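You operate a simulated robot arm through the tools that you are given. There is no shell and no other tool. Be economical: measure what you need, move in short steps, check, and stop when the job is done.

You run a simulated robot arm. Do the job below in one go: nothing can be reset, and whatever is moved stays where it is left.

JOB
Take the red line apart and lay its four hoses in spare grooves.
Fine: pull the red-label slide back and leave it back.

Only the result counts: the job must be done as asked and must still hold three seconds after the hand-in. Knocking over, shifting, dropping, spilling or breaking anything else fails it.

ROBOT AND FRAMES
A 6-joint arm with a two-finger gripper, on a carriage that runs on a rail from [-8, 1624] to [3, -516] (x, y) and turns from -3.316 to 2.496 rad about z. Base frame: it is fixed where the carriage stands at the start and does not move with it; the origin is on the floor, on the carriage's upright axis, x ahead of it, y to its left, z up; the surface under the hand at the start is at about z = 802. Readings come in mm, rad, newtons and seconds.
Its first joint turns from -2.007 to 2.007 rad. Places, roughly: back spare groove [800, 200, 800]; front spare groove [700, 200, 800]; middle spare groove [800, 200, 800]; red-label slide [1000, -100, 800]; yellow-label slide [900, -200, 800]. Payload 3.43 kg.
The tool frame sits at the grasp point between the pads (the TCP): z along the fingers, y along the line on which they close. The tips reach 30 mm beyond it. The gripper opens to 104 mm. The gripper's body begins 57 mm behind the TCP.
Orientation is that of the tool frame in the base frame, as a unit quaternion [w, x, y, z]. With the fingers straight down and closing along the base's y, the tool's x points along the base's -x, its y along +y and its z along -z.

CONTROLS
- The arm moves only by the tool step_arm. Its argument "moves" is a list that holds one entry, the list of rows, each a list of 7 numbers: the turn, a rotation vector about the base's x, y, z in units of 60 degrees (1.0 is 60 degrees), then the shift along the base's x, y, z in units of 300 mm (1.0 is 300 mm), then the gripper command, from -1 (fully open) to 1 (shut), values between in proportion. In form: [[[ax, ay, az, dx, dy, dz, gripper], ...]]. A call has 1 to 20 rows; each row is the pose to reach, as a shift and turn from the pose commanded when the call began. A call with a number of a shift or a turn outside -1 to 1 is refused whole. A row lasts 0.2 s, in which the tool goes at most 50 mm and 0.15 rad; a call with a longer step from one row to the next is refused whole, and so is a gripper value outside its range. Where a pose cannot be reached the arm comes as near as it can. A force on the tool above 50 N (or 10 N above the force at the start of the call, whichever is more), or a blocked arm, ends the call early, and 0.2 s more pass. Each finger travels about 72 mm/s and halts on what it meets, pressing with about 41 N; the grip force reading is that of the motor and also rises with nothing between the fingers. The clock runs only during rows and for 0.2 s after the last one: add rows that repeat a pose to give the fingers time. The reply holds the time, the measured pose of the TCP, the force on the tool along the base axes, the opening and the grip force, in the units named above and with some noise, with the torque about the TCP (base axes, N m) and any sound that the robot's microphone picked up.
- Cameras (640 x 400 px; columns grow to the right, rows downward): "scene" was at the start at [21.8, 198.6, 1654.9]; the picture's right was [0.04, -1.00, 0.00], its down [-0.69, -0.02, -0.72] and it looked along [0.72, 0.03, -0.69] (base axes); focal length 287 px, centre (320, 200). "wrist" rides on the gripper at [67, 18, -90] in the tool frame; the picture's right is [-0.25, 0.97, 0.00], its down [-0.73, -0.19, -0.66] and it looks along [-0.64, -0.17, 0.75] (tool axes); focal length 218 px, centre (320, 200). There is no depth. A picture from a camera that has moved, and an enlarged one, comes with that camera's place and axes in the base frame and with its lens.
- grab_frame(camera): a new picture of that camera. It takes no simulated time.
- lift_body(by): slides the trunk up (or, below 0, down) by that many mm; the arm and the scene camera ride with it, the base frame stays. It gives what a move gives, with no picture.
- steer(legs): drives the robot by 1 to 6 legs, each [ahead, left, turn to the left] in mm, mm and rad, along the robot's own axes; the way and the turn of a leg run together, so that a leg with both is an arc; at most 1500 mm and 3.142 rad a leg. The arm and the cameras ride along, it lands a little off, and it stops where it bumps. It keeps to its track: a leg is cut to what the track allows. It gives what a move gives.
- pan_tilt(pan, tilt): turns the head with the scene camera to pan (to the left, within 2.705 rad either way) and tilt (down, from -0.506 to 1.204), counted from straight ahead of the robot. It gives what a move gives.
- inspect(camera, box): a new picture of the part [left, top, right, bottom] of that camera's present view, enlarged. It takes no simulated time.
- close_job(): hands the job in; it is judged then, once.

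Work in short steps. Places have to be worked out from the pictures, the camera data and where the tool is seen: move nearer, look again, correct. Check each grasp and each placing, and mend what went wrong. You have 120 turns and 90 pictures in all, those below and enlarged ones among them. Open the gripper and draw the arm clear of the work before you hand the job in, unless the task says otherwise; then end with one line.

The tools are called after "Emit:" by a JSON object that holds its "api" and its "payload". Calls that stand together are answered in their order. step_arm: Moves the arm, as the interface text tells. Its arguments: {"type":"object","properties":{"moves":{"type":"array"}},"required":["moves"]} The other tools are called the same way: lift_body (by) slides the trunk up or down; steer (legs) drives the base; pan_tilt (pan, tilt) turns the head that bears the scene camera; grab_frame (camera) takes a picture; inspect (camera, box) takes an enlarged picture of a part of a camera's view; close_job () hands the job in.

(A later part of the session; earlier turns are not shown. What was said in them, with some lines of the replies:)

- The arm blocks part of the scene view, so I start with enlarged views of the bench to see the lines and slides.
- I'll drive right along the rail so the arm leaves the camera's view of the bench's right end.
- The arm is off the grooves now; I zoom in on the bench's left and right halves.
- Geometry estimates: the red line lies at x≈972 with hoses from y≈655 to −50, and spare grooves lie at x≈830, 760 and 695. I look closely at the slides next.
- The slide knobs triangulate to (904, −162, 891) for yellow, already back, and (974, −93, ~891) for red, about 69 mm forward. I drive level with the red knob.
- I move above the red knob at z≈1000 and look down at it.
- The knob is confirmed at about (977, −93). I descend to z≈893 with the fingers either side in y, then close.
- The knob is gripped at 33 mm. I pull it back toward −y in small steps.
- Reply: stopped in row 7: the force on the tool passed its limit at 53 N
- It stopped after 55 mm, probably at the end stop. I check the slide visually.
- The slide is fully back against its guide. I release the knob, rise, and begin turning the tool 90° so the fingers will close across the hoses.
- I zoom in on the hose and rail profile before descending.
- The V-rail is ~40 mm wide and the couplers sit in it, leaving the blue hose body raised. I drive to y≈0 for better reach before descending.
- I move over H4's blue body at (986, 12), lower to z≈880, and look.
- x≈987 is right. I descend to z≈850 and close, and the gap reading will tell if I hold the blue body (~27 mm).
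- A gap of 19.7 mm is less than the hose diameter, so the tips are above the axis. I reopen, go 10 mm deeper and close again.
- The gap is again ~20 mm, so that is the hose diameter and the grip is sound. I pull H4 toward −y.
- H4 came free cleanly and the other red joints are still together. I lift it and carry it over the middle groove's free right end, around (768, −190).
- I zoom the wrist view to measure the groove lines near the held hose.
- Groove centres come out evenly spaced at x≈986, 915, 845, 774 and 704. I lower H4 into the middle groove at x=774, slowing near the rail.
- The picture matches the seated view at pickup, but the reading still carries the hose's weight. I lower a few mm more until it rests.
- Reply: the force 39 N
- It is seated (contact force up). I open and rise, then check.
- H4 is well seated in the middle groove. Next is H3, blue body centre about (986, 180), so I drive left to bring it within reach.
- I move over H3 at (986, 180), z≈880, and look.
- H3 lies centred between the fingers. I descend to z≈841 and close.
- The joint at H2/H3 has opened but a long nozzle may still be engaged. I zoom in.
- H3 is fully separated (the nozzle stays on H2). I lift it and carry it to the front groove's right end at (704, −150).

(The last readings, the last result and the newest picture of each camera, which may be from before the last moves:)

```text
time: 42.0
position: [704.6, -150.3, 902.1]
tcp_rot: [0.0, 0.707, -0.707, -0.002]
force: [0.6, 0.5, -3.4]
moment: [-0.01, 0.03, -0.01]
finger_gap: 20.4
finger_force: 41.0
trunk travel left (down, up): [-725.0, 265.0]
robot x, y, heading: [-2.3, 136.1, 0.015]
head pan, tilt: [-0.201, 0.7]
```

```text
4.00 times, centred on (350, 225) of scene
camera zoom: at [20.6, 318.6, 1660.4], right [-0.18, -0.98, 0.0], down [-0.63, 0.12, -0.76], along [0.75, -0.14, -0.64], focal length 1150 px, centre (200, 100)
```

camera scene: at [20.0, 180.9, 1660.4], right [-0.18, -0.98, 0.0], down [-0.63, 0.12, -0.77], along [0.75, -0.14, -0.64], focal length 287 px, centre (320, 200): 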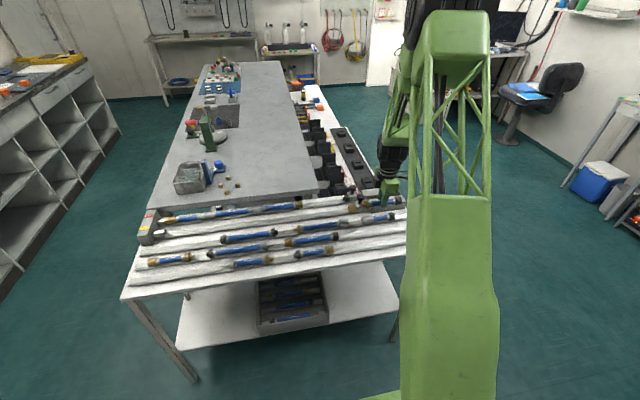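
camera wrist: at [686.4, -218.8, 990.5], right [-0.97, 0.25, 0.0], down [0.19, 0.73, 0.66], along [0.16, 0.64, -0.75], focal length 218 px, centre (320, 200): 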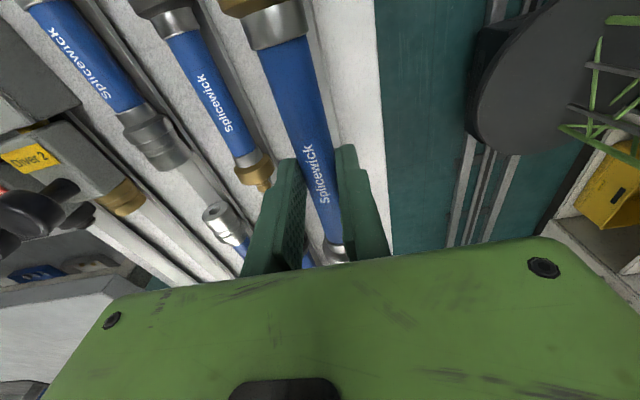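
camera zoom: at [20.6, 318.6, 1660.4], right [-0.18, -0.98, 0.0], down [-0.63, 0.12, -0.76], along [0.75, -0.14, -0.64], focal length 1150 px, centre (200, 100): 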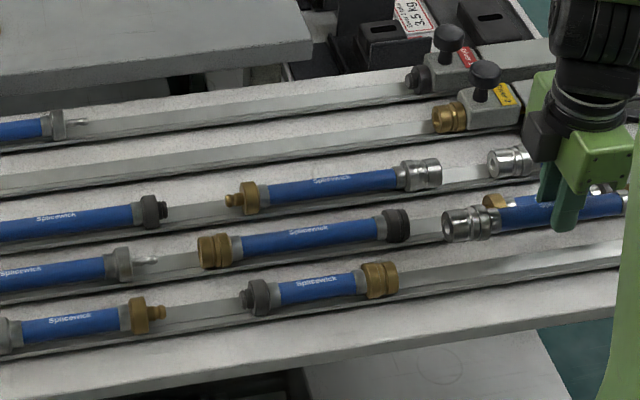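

Aligned with the front rail and clear of its neighbours. I lower to just above the seat and then until it touches.

Emit:
{"api": "step_arm", "payload": {"moves": [[[0, 0, 0, 0, 0, -0.08, 1], [0, 0, 0, 0, 0, -0.14, 1], [0, 0, 0, 0, 0, -0.17, 1], [0, 0, 0, 0, 0, -0.185, 1], [0, 0, 0, 0, 0, -0.194, 1], [0, 0, 0, 0, 0, -0.202, 1], [0, 0, 0, 0, 0, -0.207, 1], [0, 0, 0, 0, 0, -0.207, 1]]]}}

```text
time: 43.8
position: [704.5, -147.7, 840.9]
tcp_rot: [-0.001, 0.707, -0.707, 0.001]
force: [13.5, 0.3, 42.8]
moment: [0.15, -0.02, -0.01]
finger_gap: 20.4
finger_force: 41.2
trunk travel left (down, up): [-725.0, 265.0]
robot x, y, heading: [-1.7, 139.8, 0.017]
head pan, tilt: [-0.201, 0.7]
```

It is seated. I release and rise.

Emit:
{"api": "step_arm", "payload": {"moves": [[[0, 0, 0, 0.003, 0, 0.004, 1], [0, 0, 0, 0.003, 0, 0.004, 0.1], [0, 0, 0, 0.003, 0, 0.004, 0.1], [0, 0, 0, 0.003, 0, 0.004, 0.1], [0, 0, 0, 0.003, 0, 0.1, 0.1], [0, 0, 0, 0.003, 0, 0.25, 0], [0, 0, 0, 0.003, 0, 0.4, 0], [0, 0, 0, 0.003, 0, 0.53, 0]]]}}

Emit:
{"api": "inspect", "payload": {"camera": "wrist", "box": [160, 0, 480, 200]}}

Emit:
{"api": "inspect", "payload": {"camera": "scene", "box": [270, 175, 430, 275]}}

```text
time: 45.6
position: [704.2, -148.5, 997.9]
tcp_rot: [0.0, -0.707, 0.708, 0.002]
force: [0.3, 1.1, 1.0]
moment: [0.01, 0.0, 0.0]
finger_gap: 52.0
finger_force: 0.1
trunk travel left (down, up): [-725.0, 265.0]
robot x, y, heading: [1.0, 138.9, 0.014]
head pan, tilt: [-0.201, 0.7]
```

```text
2.00 times, centred on (320, 100) of wrist
camera zoom: at [686.1, -217.2, 1087.1], right [-0.97, 0.25, 0.0], down [0.19, 0.73, 0.66], along [0.16, 0.64, -0.75], focal length 436 px, centre (320, 400)
```

zoom: 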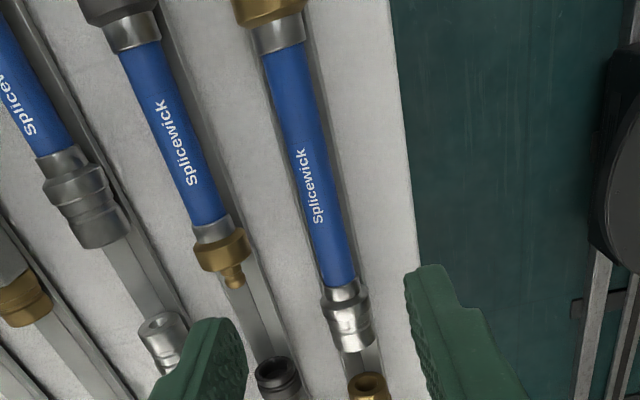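

```text
4.00 times, centred on (350, 225) of scene
camera zoom: at [19.7, 318.9, 1660.3], right [-0.18, -0.98, 0.0], down [-0.63, 0.12, -0.77], along [0.75, -0.14, -0.64], focal length 1150 px, centre (200, 100)
```

zoom: 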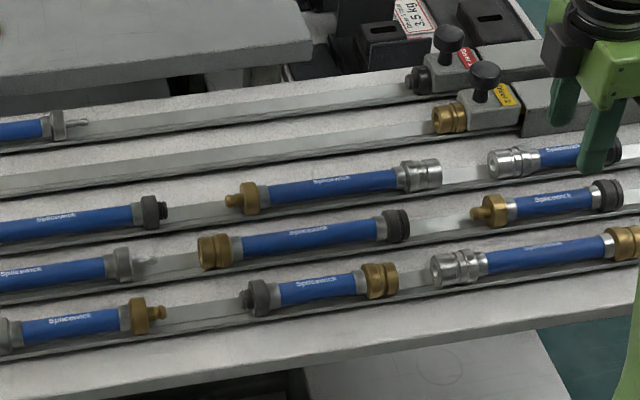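

H3 is seated in the front groove. H2's body centre is at about (986, 385), so I drive 270 mm left.

Emit:
{"api": "steer", "payload": {"legs": [[0, 270, 0]]}}

```text
time: 47.6
position: [702.7, 121.0, 998.2]
tcp_rot: [0.0, 0.708, -0.706, -0.001]
force: [-0.4, -0.5, -0.6]
moment: [-0.03, 0.01, 0.0]
finger_gap: 51.9
finger_force: 0.0
trunk travel left (down, up): [-725.0, 265.0]
robot x, y, heading: [-3.8, 407.8, 0.019]
head pan, tilt: [-0.201, 0.7]
```

I move over H2 at (986, 385), z≈880, and look.

Emit:
{"api": "step_arm", "payload": {"moves": [[[0, 0, 0, 0.11, 0.1, 0, 0], [0, 0, 0, 0.22, 0.2, 0, 0], [0, 0, 0, 0.33, 0.3, 0, 0], [0, 0, 0, 0.44, 0.4, 0, 0], [0, 0, 0, 0.55, 0.5, 0, 0], [0, 0, 0, 0.66, 0.6, 0, 0], [0, 0, 0, 0.77, 0.7, 0, 0], [0, 0, 0, 0.87, 0.8, 0, 0], [0, 0, 0, 0.942, 0.88, 0, 0], [0, 0, 0, 0.942, 0.88, -0.15, 0], [0, 0, 0, 0.942, 0.88, -0.3, 0], [0, 0, 0, 0.942, 0.88, -0.39, 0.1], [0, 0, 0, 0.942, 0.88, -0.39, 0.1]]]}}

Emit:
{"api": "grab_frame", "payload": {"camera": "wrist"}}

```text
time: 50.4
position: [985.7, 384.2, 881.4]
tcp_rot: [-0.001, 0.708, -0.706, -0.002]
force: [0.8, 0.4, 0.1]
moment: [-0.03, -0.01, -0.01]
finger_gap: 46.7
finger_force: 0.1
trunk travel left (down, up): [-725.0, 265.0]
robot x, y, heading: [-2.0, 407.2, 0.016]
head pan, tilt: [-0.201, 0.7]
```

```text
49 pictures are left
camera wrist: at [968.1, 315.9, 969.9], right [-0.97, 0.25, 0.0], down [0.19, 0.73, 0.66], along [0.16, 0.64, -0.75], focal length 218 px, centre (320, 200)
```

wrist: 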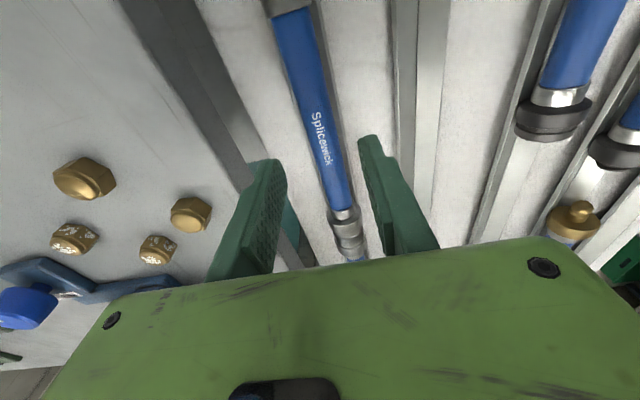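

H2 is centred. I descend, close and pull toward −y.

Emit:
{"api": "step_arm", "payload": {"moves": [[[0, 0, 0, 0, 0, -0.06, 0.1], [0, 0, 0, 0, 0, -0.11, 0.1], [0, 0, 0, 0, 0, -0.134, 0.1], [0, 0, 0, 0, 0, -0.134, 0.1], [0, 0, 0, 0, 0, -0.134, 1], [0, 0, 0, 0, 0, -0.134, 1], [0, 0, 0, 0, 0, -0.134, 1]]]}}

Emit:
{"api": "step_arm", "payload": {"moves": [[[0, 0, 0, 0, -0.015, 0, 1], [0, 0, 0, 0, -0.03, 0, 1], [0, 0, 0, 0, -0.045, 0, 1], [0, 0, 0, 0, -0.06, 0, 1], [0, 0, 0, 0, -0.075, 0, 1], [0, 0, 0, 0, -0.09, 0, 1], [0, 0, 0, 0, -0.11, 0, 1], [0, 0, 0, 0, -0.12, 0, 1], [0, 0, 0, 0, -0.12, 0, 1]]]}}

Emit:
{"api": "inspect", "payload": {"camera": "scene", "box": [200, 165, 320, 240]}}

```text
time: 52.0
position: [985.2, 385.8, 841.8]
tcp_rot: [0.0, 0.709, -0.705, -0.002]
force: [-14.5, 0.0, 5.9]
moment: [0.03, 0.34, 0.17]
finger_gap: 20.1
finger_force: 41.2
trunk travel left (down, up): [-725.0, 265.0]
robot x, y, heading: [-5.0, 409.5, 0.019]
head pan, tilt: [-0.201, 0.7]
```

```text
time: 54.0
position: [984.8, 351.8, 843.0]
tcp_rot: [-0.001, 0.709, -0.706, -0.001]
force: [-11.4, 20.4, 19.0]
moment: [0.48, 0.15, 0.18]
finger_gap: 20.3
finger_force: 40.8
trunk travel left (down, up): [-725.0, 265.0]
robot x, y, heading: [-1.9, 405.4, 0.019]
head pan, tilt: [-0.201, 0.7]
```

```text
5.33 times, centred on (260, 202) of scene
camera zoom: at [15.7, 588.0, 1660.3], right [-0.18, -0.98, 0.0], down [-0.63, 0.12, -0.77], along [0.75, -0.14, -0.64], focal length 1533 px, centre (640, 187)
```

zoom: 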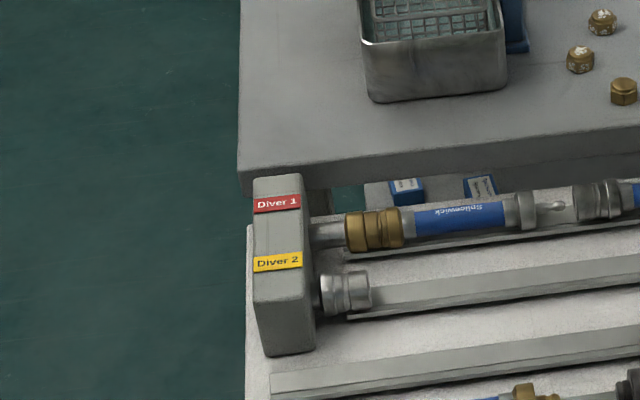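

The H1/H2 joint shows an open gap; I zoom once to be sure before lifting.

Emit:
{"api": "inspect", "payload": {"camera": "scene", "box": [285, 190, 345, 228]}}

```text
10.53 times, centred on (315, 209) of scene
camera zoom: at [15.7, 588.0, 1660.3], right [-0.18, -0.98, 0.0], down [-0.63, 0.12, -0.77], along [0.75, -0.14, -0.64], focal length 3025 px, centre (373, 105)
```

zoom: 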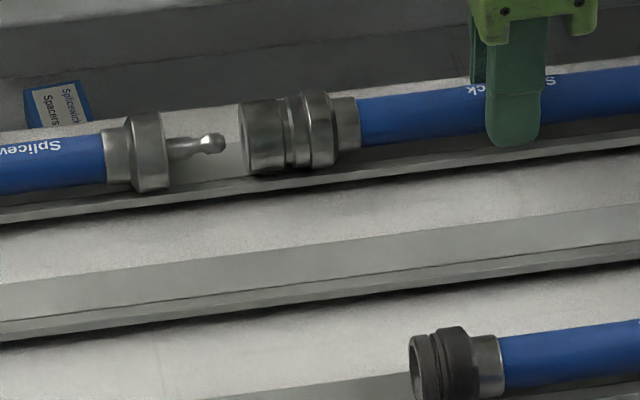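

Clearly separated. I lift H2 and carry it to the front groove's left end at (704, 560).

Emit:
{"api": "step_arm", "payload": {"moves": [[[0, 0, 0, 0, 0, 0.05, 1], [0, 0, 0, 0, 0, 0.15, 1], [0, 0, 0, 0, 0, 0.3, 1], [0, 0, 0, 0, 0, 0.43, 1], [0, 0, 0, -0.1, 0.07, 0.46, 1], [0, 0, 0, -0.22, 0.16, 0.46, 1], [0, 0, 0, -0.34, 0.25, 0.46, 1], [0, 0, 0, -0.46, 0.34, 0.46, 1], [0, 0, 0, -0.58, 0.43, 0.46, 1], [0, 0, 0, -0.7, 0.52, 0.46, 1], [0, 0, 0, -0.82, 0.61, 0.46, 1], [0, 0, 0, -0.935, 0.694, 0.46, 1], [0, 0, 0, -0.935, 0.694, 0.35, 1], [0, 0, 0, -0.935, 0.694, 0.2, 1], [0, 0, 0, -0.935, 0.694, 0.2, 1]]]}}

Emit:
{"api": "grab_frame", "payload": {"camera": "wrist"}}

Emit:
{"api": "inspect", "payload": {"camera": "scene", "box": [220, 175, 380, 275]}}

```text
time: 57.2
position: [705.2, 559.0, 901.6]
tcp_rot: [0.0, 0.708, -0.706, -0.001]
force: [0.6, -0.2, -4.7]
moment: [-0.04, 0.02, 0.01]
finger_gap: 20.0
finger_force: 41.1
trunk travel left (down, up): [-725.0, 265.0]
robot x, y, heading: [-3.9, 407.5, 0.019]
head pan, tilt: [-0.201, 0.7]
```

```text
46 pictures are left
camera wrist: at [688.4, 490.2, 990.8], right [-0.97, 0.25, 0.0], down [0.19, 0.73, 0.66], along [0.16, 0.64, -0.75], focal length 218 px, centre (320, 200)
```

wrist: 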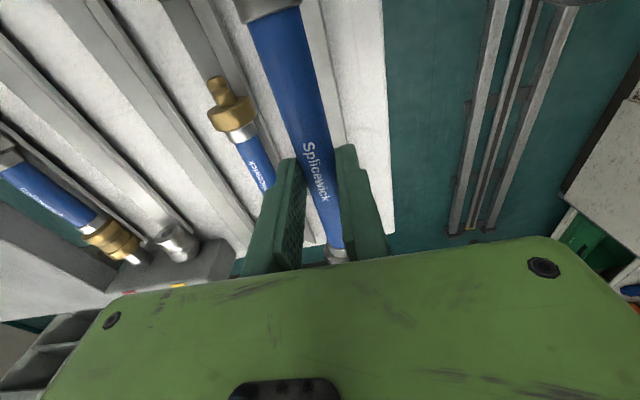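

```text
4.00 times, centred on (300, 225) of scene
camera zoom: at [19.0, 587.0, 1660.3], right [-0.18, -0.98, 0.0], down [-0.63, 0.12, -0.76], along [0.75, -0.14, -0.64], focal length 1150 px, centre (400, 100)
```

zoom: 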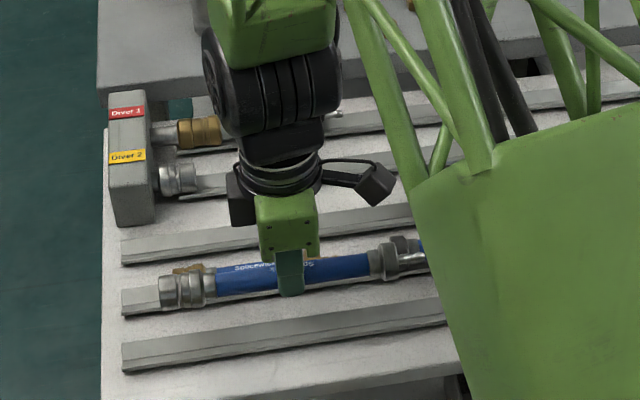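

Lined up with the front rail (left end at y≈715). I lower until it touches.

Emit:
{"api": "step_arm", "payload": {"moves": [[[0, 0, 0, 0, 0, -0.08, 1], [0, 0, 0, 0, 0, -0.14, 1], [0, 0, 0, 0, 0, -0.17, 1], [0, 0, 0, 0, 0, -0.185, 1], [0, 0, 0, 0, 0, -0.194, 1], [0, 0, 0, 0, 0, -0.2, 1], [0, 0, 0, 0, 0, -0.205, 1], [0, 0, 0, 0, 0, -0.205, 1]]]}}

```text
time: 59.0
position: [702.9, 557.9, 840.7]
tcp_rot: [-0.001, 0.708, -0.706, -0.001]
force: [-7.8, 5.5, 40.6]
moment: [0.18, -0.13, 0.0]
finger_gap: 20.0
finger_force: 41.2
trunk travel left (down, up): [-725.0, 265.0]
robot x, y, heading: [-1.4, 405.5, 0.021]
head pan, tilt: [-0.201, 0.7]
```

Seated; I release and rise, then check.

Emit:
{"api": "step_arm", "payload": {"moves": [[[0, 0, 0, 0, 0, 0.004, 1], [0, 0, 0, 0, 0, 0.004, 0.1], [0, 0, 0, 0, 0, 0.004, 0.1], [0, 0, 0, 0, 0, 0.004, 0.1], [0, 0, 0, 0, 0, 0.1, 0.1], [0, 0, 0, 0, 0, 0.25, 0], [0, 0, 0, 0, 0, 0.4, 0], [0, 0, 0, 0, 0, 0.53, 0]]]}}

Emit:
{"api": "grab_frame", "payload": {"camera": "wrist"}}

Emit:
{"api": "inspect", "payload": {"camera": "scene", "box": [220, 175, 380, 275]}}

```text
time: 60.8
position: [705.7, 557.2, 996.9]
tcp_rot: [0.0, 0.708, -0.706, -0.001]
force: [-0.3, -0.2, 0.3]
moment: [0.01, 0.04, 0.02]
finger_gap: 52.0
finger_force: 0.0
trunk travel left (down, up): [-725.0, 265.0]
robot x, y, heading: [2.0, 406.6, 0.019]
head pan, tilt: [-0.201, 0.7]
```

```text
44 pictures are left
camera wrist: at [687.9, 489.6, 1086.8], right [-0.97, 0.25, 0.0], down [0.19, 0.73, 0.66], along [0.16, 0.64, -0.75], focal length 218 px, centre (320, 200)
```

wrist: 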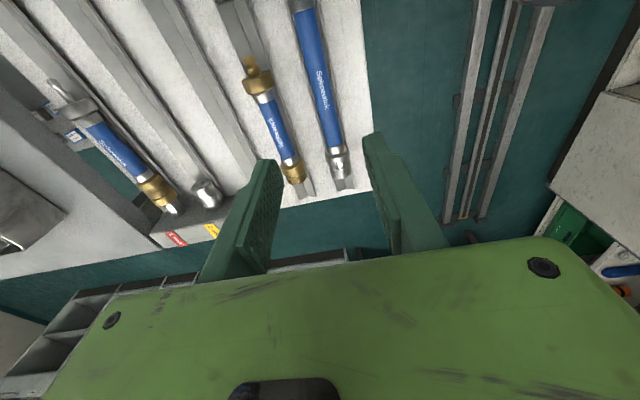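

```text
4.00 times, centred on (300, 225) of scene
camera zoom: at [17.9, 586.7, 1660.3], right [-0.18, -0.98, 0.0], down [-0.63, 0.12, -0.77], along [0.75, -0.14, -0.64], focal length 1150 px, centre (400, 100)
```

zoom: 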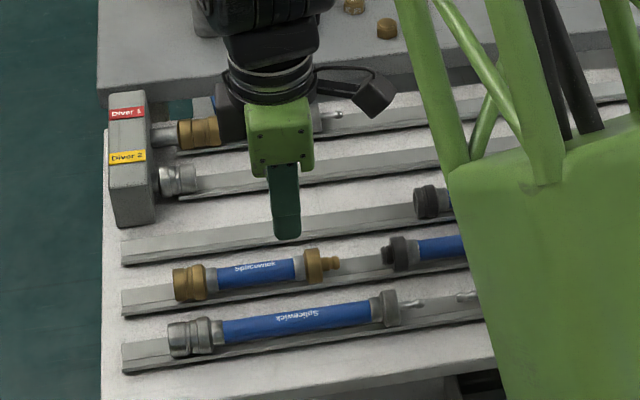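

H2 is seated with a clear gap to its neighbour. For H1, centre about (985, 559), I drive 130 mm left.

Emit:
{"api": "steer", "payload": {"legs": [[0, 130, 0]]}}

```text
time: 62.1
position: [704.2, 691.4, 997.1]
tcp_rot: [-0.001, 0.709, -0.705, -0.001]
force: [-0.1, -0.4, 0.6]
moment: [0.02, 0.0, 0.0]
finger_gap: 52.2
finger_force: 0.0
trunk travel left (down, up): [-725.0, 265.0]
robot x, y, heading: [-3.2, 540.6, 0.017]
head pan, tilt: [-0.201, 0.7]
```

I move over H1, z≈880, and look.

Emit:
{"api": "step_arm", "payload": {"moves": [[[0, 0, 0, 0.12, -0.05, 0, 0], [0, 0, 0, 0.24, -0.1, 0, 0], [0, 0, 0, 0.36, -0.16, 0, 0], [0, 0, 0, 0.48, -0.22, 0, 0], [0, 0, 0, 0.6, -0.28, 0, 0], [0, 0, 0, 0.72, -0.34, 0, 0], [0, 0, 0, 0.84, -0.4, 0, 0], [0, 0, -0.005, 0.938, -0.44, 0, 0], [0, 0, -0.005, 0.938, -0.44, -0.15, 0], [0, 0, -0.005, 0.938, -0.44, -0.3, 0.1], [0, 0, -0.005, 0.938, -0.44, -0.388, 0.1], [0, 0, -0.005, 0.938, -0.44, -0.388, 0.1]]]}}

Emit:
{"api": "grab_frame", "payload": {"camera": "wrist"}}

```text
time: 64.7
position: [987.4, 561.9, 881.1]
tcp_rot: [0.0, -0.707, 0.707, 0.001]
force: [0.0, 0.0, 0.6]
moment: [0.02, 0.02, 0.02]
finger_gap: 46.7
finger_force: 0.1
trunk travel left (down, up): [-725.0, 265.0]
robot x, y, heading: [-3.8, 537.5, 0.018]
head pan, tilt: [-0.201, 0.7]
```

```text
42 pictures are left
camera wrist: at [969.9, 493.7, 970.1], right [-0.97, 0.25, 0.0], down [0.19, 0.73, 0.66], along [0.17, 0.64, -0.75], focal length 218 px, centre (320, 200)
```

wrist: 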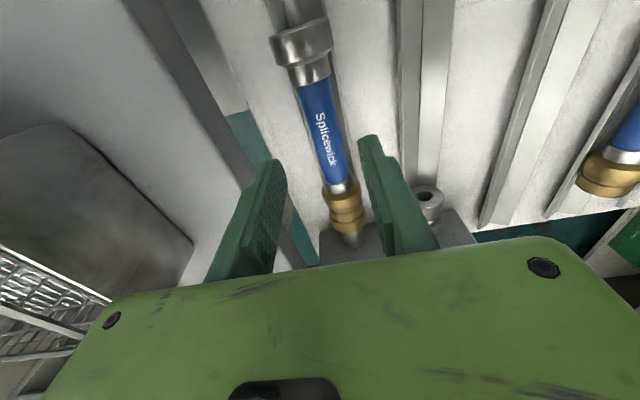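

H1 is centred. I descend, close and pull toward −y, off the block's spigot.

Emit:
{"api": "step_arm", "payload": {"moves": [[[0, 0, 0, -0.003, 0, -0.06, 0.1], [0, 0, 0, -0.004, 0, -0.11, 0.1], [0, 0, 0, -0.004, 0, -0.133, 0.1], [0, 0, 0, -0.004, 0, -0.133, 0.1], [0, 0, 0, -0.004, 0, -0.133, 1], [0, 0, 0, -0.004, 0, -0.133, 1], [0, 0, 0, -0.004, 0, -0.133, 1]]]}}

Emit:
{"api": "step_arm", "payload": {"moves": [[[0, 0, 0, 0, -0.015, 0, 1], [0, 0, 0, 0, -0.03, 0, 1], [0, 0, 0, 0, -0.045, 0, 1], [0, 0, 0, 0, -0.06, 0, 1], [0, 0, 0, 0, -0.075, 0, 1], [0, 0, 0, 0, -0.09, 0, 1], [0, 0, 0, 0, -0.11, 0, 1], [0, 0, 0, 0, -0.12, 0, 1], [0, 0, 0, 0, -0.12, 0, 1]]]}}

Emit:
{"api": "inspect", "payload": {"camera": "scene", "box": [270, 170, 390, 245]}}

```text
time: 66.3
position: [983.7, 559.9, 843.6]
tcp_rot: [0.001, 0.707, -0.707, -0.002]
force: [-27.3, -0.2, 2.0]
moment: [-0.11, 0.56, 0.57]
finger_gap: 20.3
finger_force: 41.4
trunk travel left (down, up): [-725.0, 265.0]
robot x, y, heading: [-2.4, 539.5, 0.019]
head pan, tilt: [-0.201, 0.7]
```

```text
time: 68.3
position: [982.7, 526.2, 842.2]
tcp_rot: [-0.001, 0.707, -0.707, -0.001]
force: [-9.5, 17.8, 18.3]
moment: [0.41, 0.13, 0.34]
finger_gap: 20.3
finger_force: 40.7
trunk travel left (down, up): [-725.0, 265.0]
robot x, y, heading: [0.2, 540.0, 0.021]
head pan, tilt: [-0.201, 0.7]
```

```text
5.33 times, centred on (330, 208) of scene
camera zoom: at [15.0, 720.4, 1660.3], right [-0.18, -0.98, 0.0], down [-0.63, 0.12, -0.77], along [0.75, -0.14, -0.64], focal length 1533 px, centre (267, 160)
```

zoom: 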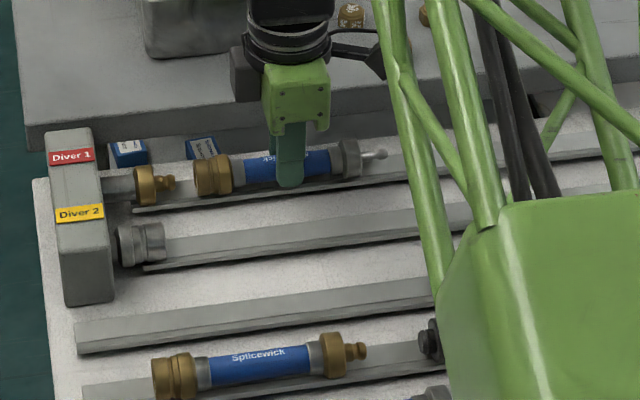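

H1 is off the spigot. I lift it and carry it to the back groove's left end at (845, 556).

Emit:
{"api": "step_arm", "payload": {"moves": [[[0, 0, 0, 0, 0, 0.05, 1], [0, 0, 0, 0, 0, 0.15, 1], [0, 0, 0, 0, 0, 0.3, 1], [0, 0, 0, 0, 0, 0.42, 1], [0, 0, 0, -0.1, 0, 0.42, 1], [0, 0, 0, -0.22, 0.02, 0.42, 1], [0, 0, 0, -0.34, 0.06, 0.42, 1], [0, 0, 0, -0.459, 0.1, 0.42, 1], [0, 0, 0, -0.459, 0.1, 0.3, 1], [0, 0, 0, -0.459, 0.1, 0.2, 1], [0, 0, 0, -0.459, 0.1, 0.2, 1]]]}}

Emit:
{"api": "grab_frame", "payload": {"camera": "wrist"}}

Emit:
{"api": "inspect", "payload": {"camera": "scene", "box": [270, 180, 390, 255]}}

```text
time: 70.7
position: [847.4, 552.5, 901.7]
tcp_rot: [0.0, 0.707, -0.707, -0.001]
force: [0.4, 0.4, -3.9]
moment: [-0.01, 0.01, 0.0]
finger_gap: 20.1
finger_force: 40.7
trunk travel left (down, up): [-725.0, 265.0]
robot x, y, heading: [-5.4, 540.1, 0.019]
head pan, tilt: [-0.201, 0.7]
```

```text
40 pictures are left
camera wrist: at [829.2, 485.0, 990.5], right [-0.97, 0.25, 0.0], down [0.19, 0.73, 0.66], along [0.16, 0.64, -0.75], focal length 218 px, centre (320, 200)
```

wrist: 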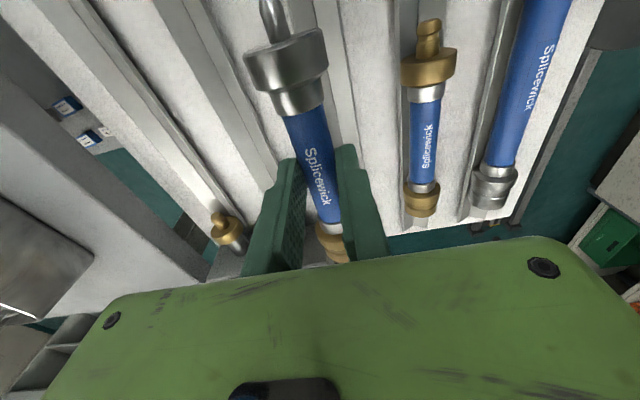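

```text
5.33 times, centred on (330, 218) of scene
camera zoom: at [17.4, 719.6, 1660.4], right [-0.18, -0.98, 0.0], down [-0.63, 0.12, -0.76], along [0.75, -0.14, -0.64], focal length 1533 px, centre (267, 107)
```

zoom: 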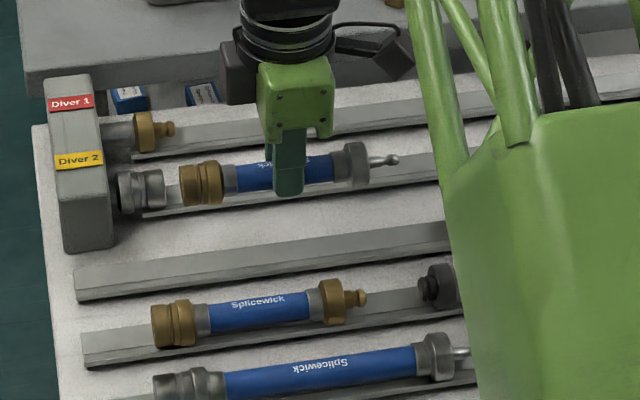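

Spacing puts the back rail at x≈844.5, which matches the commanded position. I lower until it touches.

Emit:
{"api": "step_arm", "payload": {"moves": [[[0, 0, 0, -0.004, 0, -0.08, 1], [0, 0, 0, -0.006, 0, -0.14, 1], [0, 0, 0, -0.006, 0, -0.17, 1], [0, 0, 0, -0.006, 0, -0.185, 1], [0, 0, 0, -0.006, 0, -0.194, 1], [0, 0, 0, -0.006, 0, -0.2, 1], [0, 0, 0, -0.006, 0, -0.205, 1], [0, 0, 0, -0.006, 0, -0.205, 1]]]}}

Emit:
{"api": "grab_frame", "payload": {"camera": "wrist"}}

```text
time: 72.1
position: [847.8, 555.1, 845.9]
tcp_rot: [0.005, -0.707, 0.708, -0.003]
force: [-1.0, 1.4, 18.2]
moment: [0.42, 0.06, 0.05]
finger_gap: 20.1
finger_force: 41.1
trunk travel left (down, up): [-725.0, 265.0]
robot x, y, heading: [-2.6, 537.6, 0.022]
head pan, tilt: [-0.201, 0.7]
stopped in row 6: the force on the tool passed its limit at 55 N (the readings are from after the stop); the commanded pose is now the measured one
```

```text
38 pictures are left
camera wrist: at [829.8, 486.1, 935.4], right [-0.97, 0.25, -0.01], down [0.18, 0.73, 0.66], along [0.17, 0.64, -0.75], focal length 218 px, centre (320, 200)
```

wrist: 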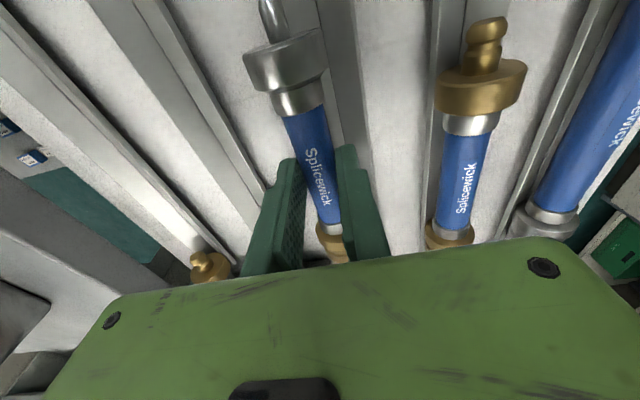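

It touched 5 mm early and the rail appears offset toward the robot (−x). I raise 15 mm and measure the offset.

Emit:
{"api": "step_arm", "payload": {"moves": [[[0, 0, 0, 0, 0, 0.03, 1], [0, 0, 0, 0, 0, 0.05, 1], [0, 0, 0, 0, 0, 0.05, 1]]]}}

Emit:
{"api": "inspect", "payload": {"camera": "wrist", "box": [200, 0, 400, 125]}}

Emit:
{"api": "inspect", "payload": {"camera": "scene", "box": [280, 190, 360, 240]}}

```text
time: 72.9
position: [849.3, 555.1, 861.3]
tcp_rot: [0.003, -0.707, 0.707, -0.002]
force: [0.1, -0.5, -3.6]
moment: [-0.07, -0.01, 0.03]
finger_gap: 20.0
finger_force: 41.3
trunk travel left (down, up): [-725.0, 265.0]
robot x, y, heading: [-4.5, 542.1, 0.02]
head pan, tilt: [-0.201, 0.7]
```

```text
3.20 times, centred on (300, 62) of wrist
camera zoom: at [831.0, 485.9, 949.1], right [-0.97, 0.25, -0.01], down [0.18, 0.73, 0.66], along [0.17, 0.64, -0.75], focal length 698 px, centre (384, 640)
```

zoom: 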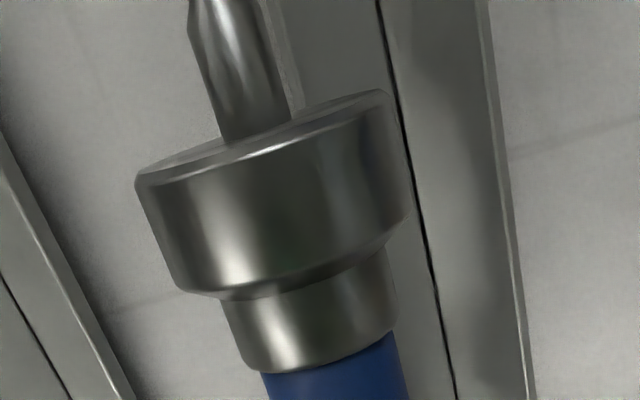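

```text
8.00 times, centred on (320, 215) of scene
camera zoom: at [16.8, 719.5, 1660.3], right [-0.18, -0.98, 0.0], down [-0.63, 0.12, -0.76], along [0.75, -0.14, -0.64], focal length 2299 px, centre (320, 80)
```

zoom: 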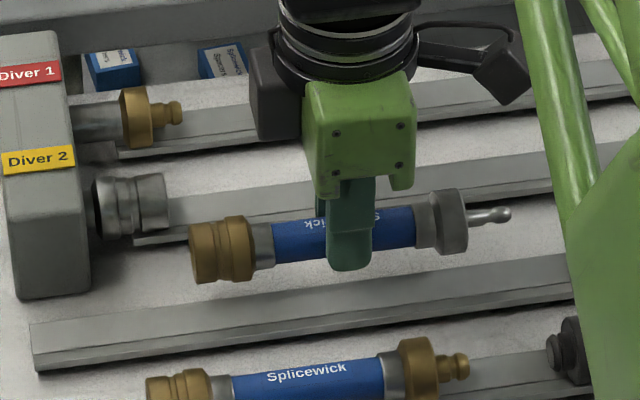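

The rail's apex line projects to x≈832, while the hose is at 849. I shift −17 mm and re-check.

Emit:
{"api": "step_arm", "payload": {"moves": [[[0, 0, 0, -0.03, 0, 0, 1], [0, 0, 0, -0.057, 0, 0, 1], [0, 0, 0, -0.057, 0, -0.02, 1], [0, 0, 0, -0.057, 0, -0.02, 1]]]}}

Emit:
{"api": "inspect", "payload": {"camera": "wrist", "box": [200, 0, 400, 125]}}

```text
time: 73.9
position: [831.1, 553.7, 853.3]
tcp_rot: [-0.003, 0.708, -0.706, 0.002]
force: [0.3, -0.5, -2.5]
moment: [-0.02, 0.01, 0.02]
finger_gap: 20.5
finger_force: 40.9
trunk travel left (down, up): [-725.0, 265.0]
robot x, y, heading: [0.6, 539.4, 0.016]
head pan, tilt: [-0.201, 0.7]
```

```text
3.20 times, centred on (300, 62) of wrist
camera zoom: at [813.1, 485.9, 942.8], right [-0.97, 0.25, -0.01], down [0.18, 0.73, 0.66], along [0.17, 0.64, -0.75], focal length 698 px, centre (384, 640)
```

zoom: 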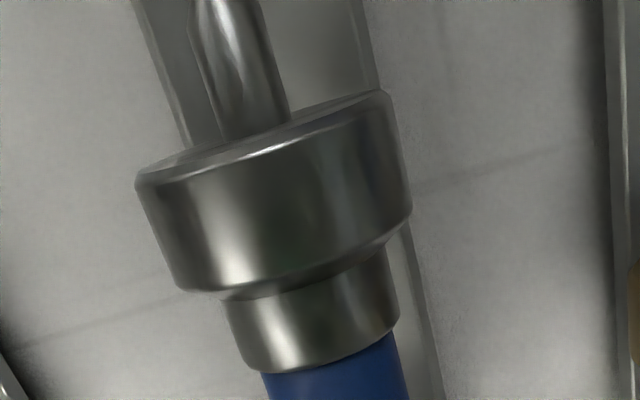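

Now the hose is centred over the rail. I lower onto it.

Emit:
{"api": "step_arm", "payload": {"moves": [[[0, 0, 0, 0.003, 0, -0.015, 1], [0, 0, 0, 0.003, 0, -0.027, 1], [0, 0, 0, 0.003, 0, -0.035, 1], [0, 0, 0, 0.003, 0, -0.041, 1], [0, 0, 0, 0.003, 0, -0.041, 1]]]}}

```text
time: 75.1
position: [832.3, 554.0, 841.3]
tcp_rot: [0.003, -0.707, 0.708, -0.002]
force: [-1.0, 0.3, -2.1]
moment: [0.07, -0.01, 0.07]
finger_gap: 20.2
finger_force: 41.1
trunk travel left (down, up): [-725.0, 265.0]
robot x, y, heading: [-0.1, 542.1, 0.022]
head pan, tilt: [-0.201, 0.7]
```

Barely touching at 841. I go down a little more.

Emit:
{"api": "step_arm", "payload": {"moves": [[[0, 0, 0, 0, 0, -0.004, 1], [0, 0, 0, 0, 0, -0.007, 1], [0, 0, 0, 0, 0, -0.01, 1], [0, 0, 0, 0, 0, -0.01, 1]]]}}

```text
time: 76.1
position: [833.3, 554.0, 841.4]
tcp_rot: [-0.005, 0.707, -0.707, 0.004]
force: [1.1, -0.3, 33.3]
moment: [-0.03, -0.35, 0.05]
finger_gap: 20.4
finger_force: 40.8
trunk travel left (down, up): [-725.0, 265.0]
robot x, y, heading: [-2.2, 542.4, 0.022]
head pan, tilt: [-0.201, 0.7]
```

Seated with 33 N and almost no side force. I release, rise and check.

Emit:
{"api": "step_arm", "payload": {"moves": [[[0, 0, 0, 0, 0, 0.002, 1], [0, 0, 0, 0, 0, 0.002, 0.1], [0, 0, 0, 0, 0, 0.002, 0.1], [0, 0, 0, 0, 0, 0.002, 0.1], [0, 0, 0, 0, 0, 0.1, 0.1], [0, 0, 0, 0, 0, 0.25, 0], [0, 0, 0, 0, 0, 0.4, 0], [0, 0, 0, 0, 0, 0.55, 0]]]}}

Emit:
{"api": "grab_frame", "payload": {"camera": "wrist"}}

Emit:
{"api": "inspect", "payload": {"camera": "scene", "box": [270, 170, 390, 245]}}

```text
time: 77.9
position: [831.2, 554.2, 1004.7]
tcp_rot: [0.003, -0.707, 0.707, -0.003]
force: [0.8, 0.5, 0.2]
moment: [0.01, 0.01, 0.0]
finger_gap: 52.1
finger_force: 0.0
trunk travel left (down, up): [-725.0, 265.0]
robot x, y, heading: [-5.0, 538.6, 0.022]
head pan, tilt: [-0.201, 0.7]
```

```text
34 pictures are left
camera wrist: at [812.2, 485.2, 1093.7], right [-0.97, 0.25, -0.01], down [0.18, 0.73, 0.66], along [0.17, 0.64, -0.75], focal length 218 px, centre (320, 200)
```

wrist: 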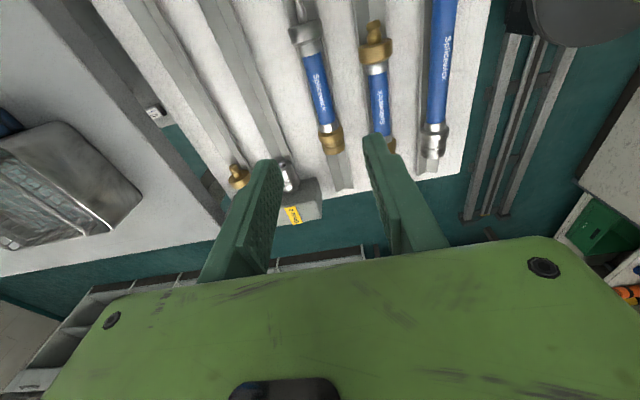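

```text
5.33 times, centred on (330, 208) of scene
camera zoom: at [16.9, 719.5, 1660.3], right [-0.18, -0.98, 0.0], down [-0.63, 0.12, -0.77], along [0.75, -0.14, -0.64], focal length 1533 px, centre (267, 160)
```

zoom: 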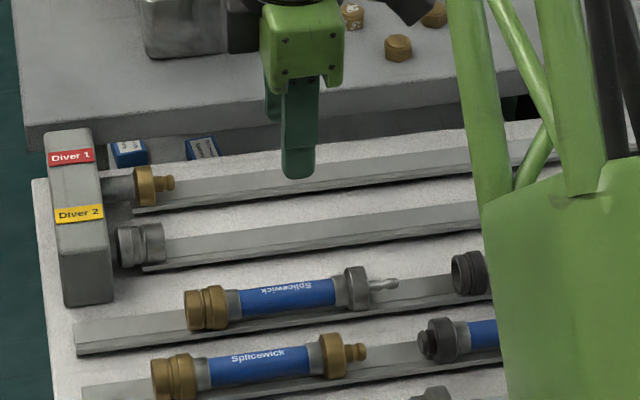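

H1 is seated in the back groove. I retract the arm up and back, then drive right for an overall check.

Emit:
{"api": "step_arm", "payload": {"moves": [[[0, 0, 0, -0.1, 0, 0.1, -0.5], [0, 0, 0, -0.2, 0, 0.2, -1], [0, 0, 0, -0.3, 0, 0.3, -1], [0, 0, 0, -0.4, 0, 0.3, -1]]]}}

Emit:
{"api": "steer", "payload": {"legs": [[0, -980, 0]]}}

Emit:
{"api": "pan_tilt", "payload": {"pan": 0.3, "tilt": 0.8}}

Emit:
{"api": "inspect", "payload": {"camera": "scene", "box": [150, 125, 310, 225]}}

Emit:
{"api": "inspect", "payload": {"camera": "scene", "box": [270, 140, 430, 240]}}

```text
time: 78.9
position: [711.4, 556.7, 1094.0]
tcp_rot: [-0.004, 0.707, -0.707, 0.003]
force: [-0.2, -0.3, -0.5]
moment: [-0.01, -0.01, 0.0]
finger_gap: 104.1
finger_force: 0.1
trunk travel left (down, up): [-725.0, 265.0]
robot x, y, heading: [-6.5, 538.6, 0.019]
head pan, tilt: [-0.201, 0.7]
```

```text
time: 84.2
position: [717.3, -428.8, 1094.0]
tcp_rot: [-0.004, 0.708, -0.707, 0.004]
force: [0.0, -0.4, 0.3]
moment: [-0.01, -0.01, 0.0]
finger_gap: 103.9
finger_force: 0.0
trunk travel left (down, up): [-725.0, 265.0]
robot x, y, heading: [1.1, -443.0, 0.025]
head pan, tilt: [-0.201, 0.7]
```

```text
time: 85.2
position: [717.1, -426.2, 1093.1]
tcp_rot: [0.003, -0.707, 0.708, -0.002]
force: [0.3, -0.6, -0.8]
moment: [-0.02, 0.01, -0.01]
finger_gap: 103.9
finger_force: 0.0
trunk travel left (down, up): [-725.0, 265.0]
robot x, y, heading: [-0.3, -444.2, 0.022]
head pan, tilt: [0.3, 0.799]
```

```text
4.00 times, centred on (230, 175) of scene
camera zoom: at [14.8, -221.9, 1652.1], right [0.31, -0.95, 0.0], down [-0.68, -0.22, -0.7], along [0.66, 0.22, -0.72], focal length 1150 px, centre (680, 300)
```

zoom: 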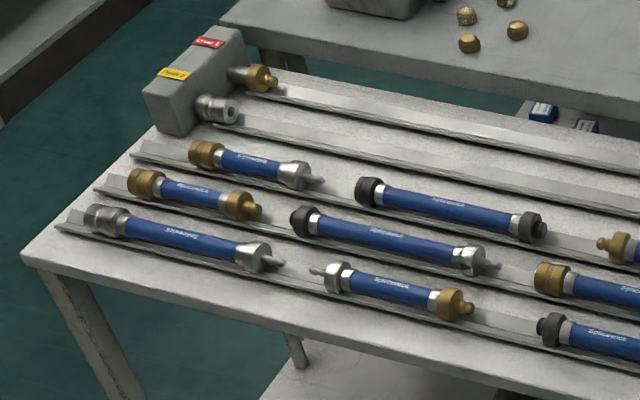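

```text
4.00 times, centred on (350, 190) of scene
camera zoom: at [14.8, -221.9, 1652.1], right [0.31, -0.95, 0.0], down [-0.68, -0.22, -0.7], along [0.66, 0.22, -0.72], focal length 1150 px, centre (200, 240)
```

zoom: 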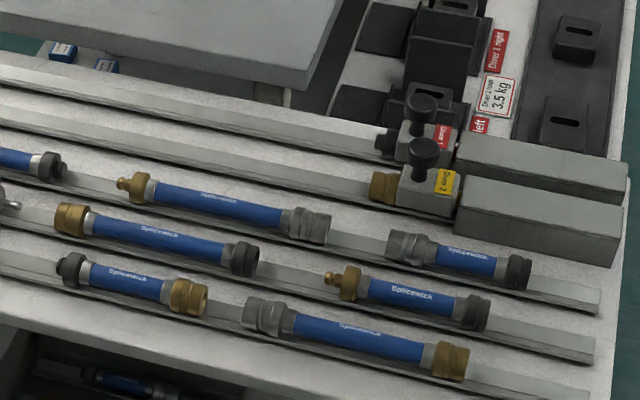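

All four hoses lie in the spare grooves and the red groove is empty. The red slide is back against its guide with no red rod showing, and nothing else looks moved, so I hand in.

Emit:
{"api": "close_job", "payload": {}}

```text
The job is handed in.
```

The red line is apart: its four hoses lie in spare grooves (one back, one middle, two front), the red-label slide is back and left back, and the job is handed in.
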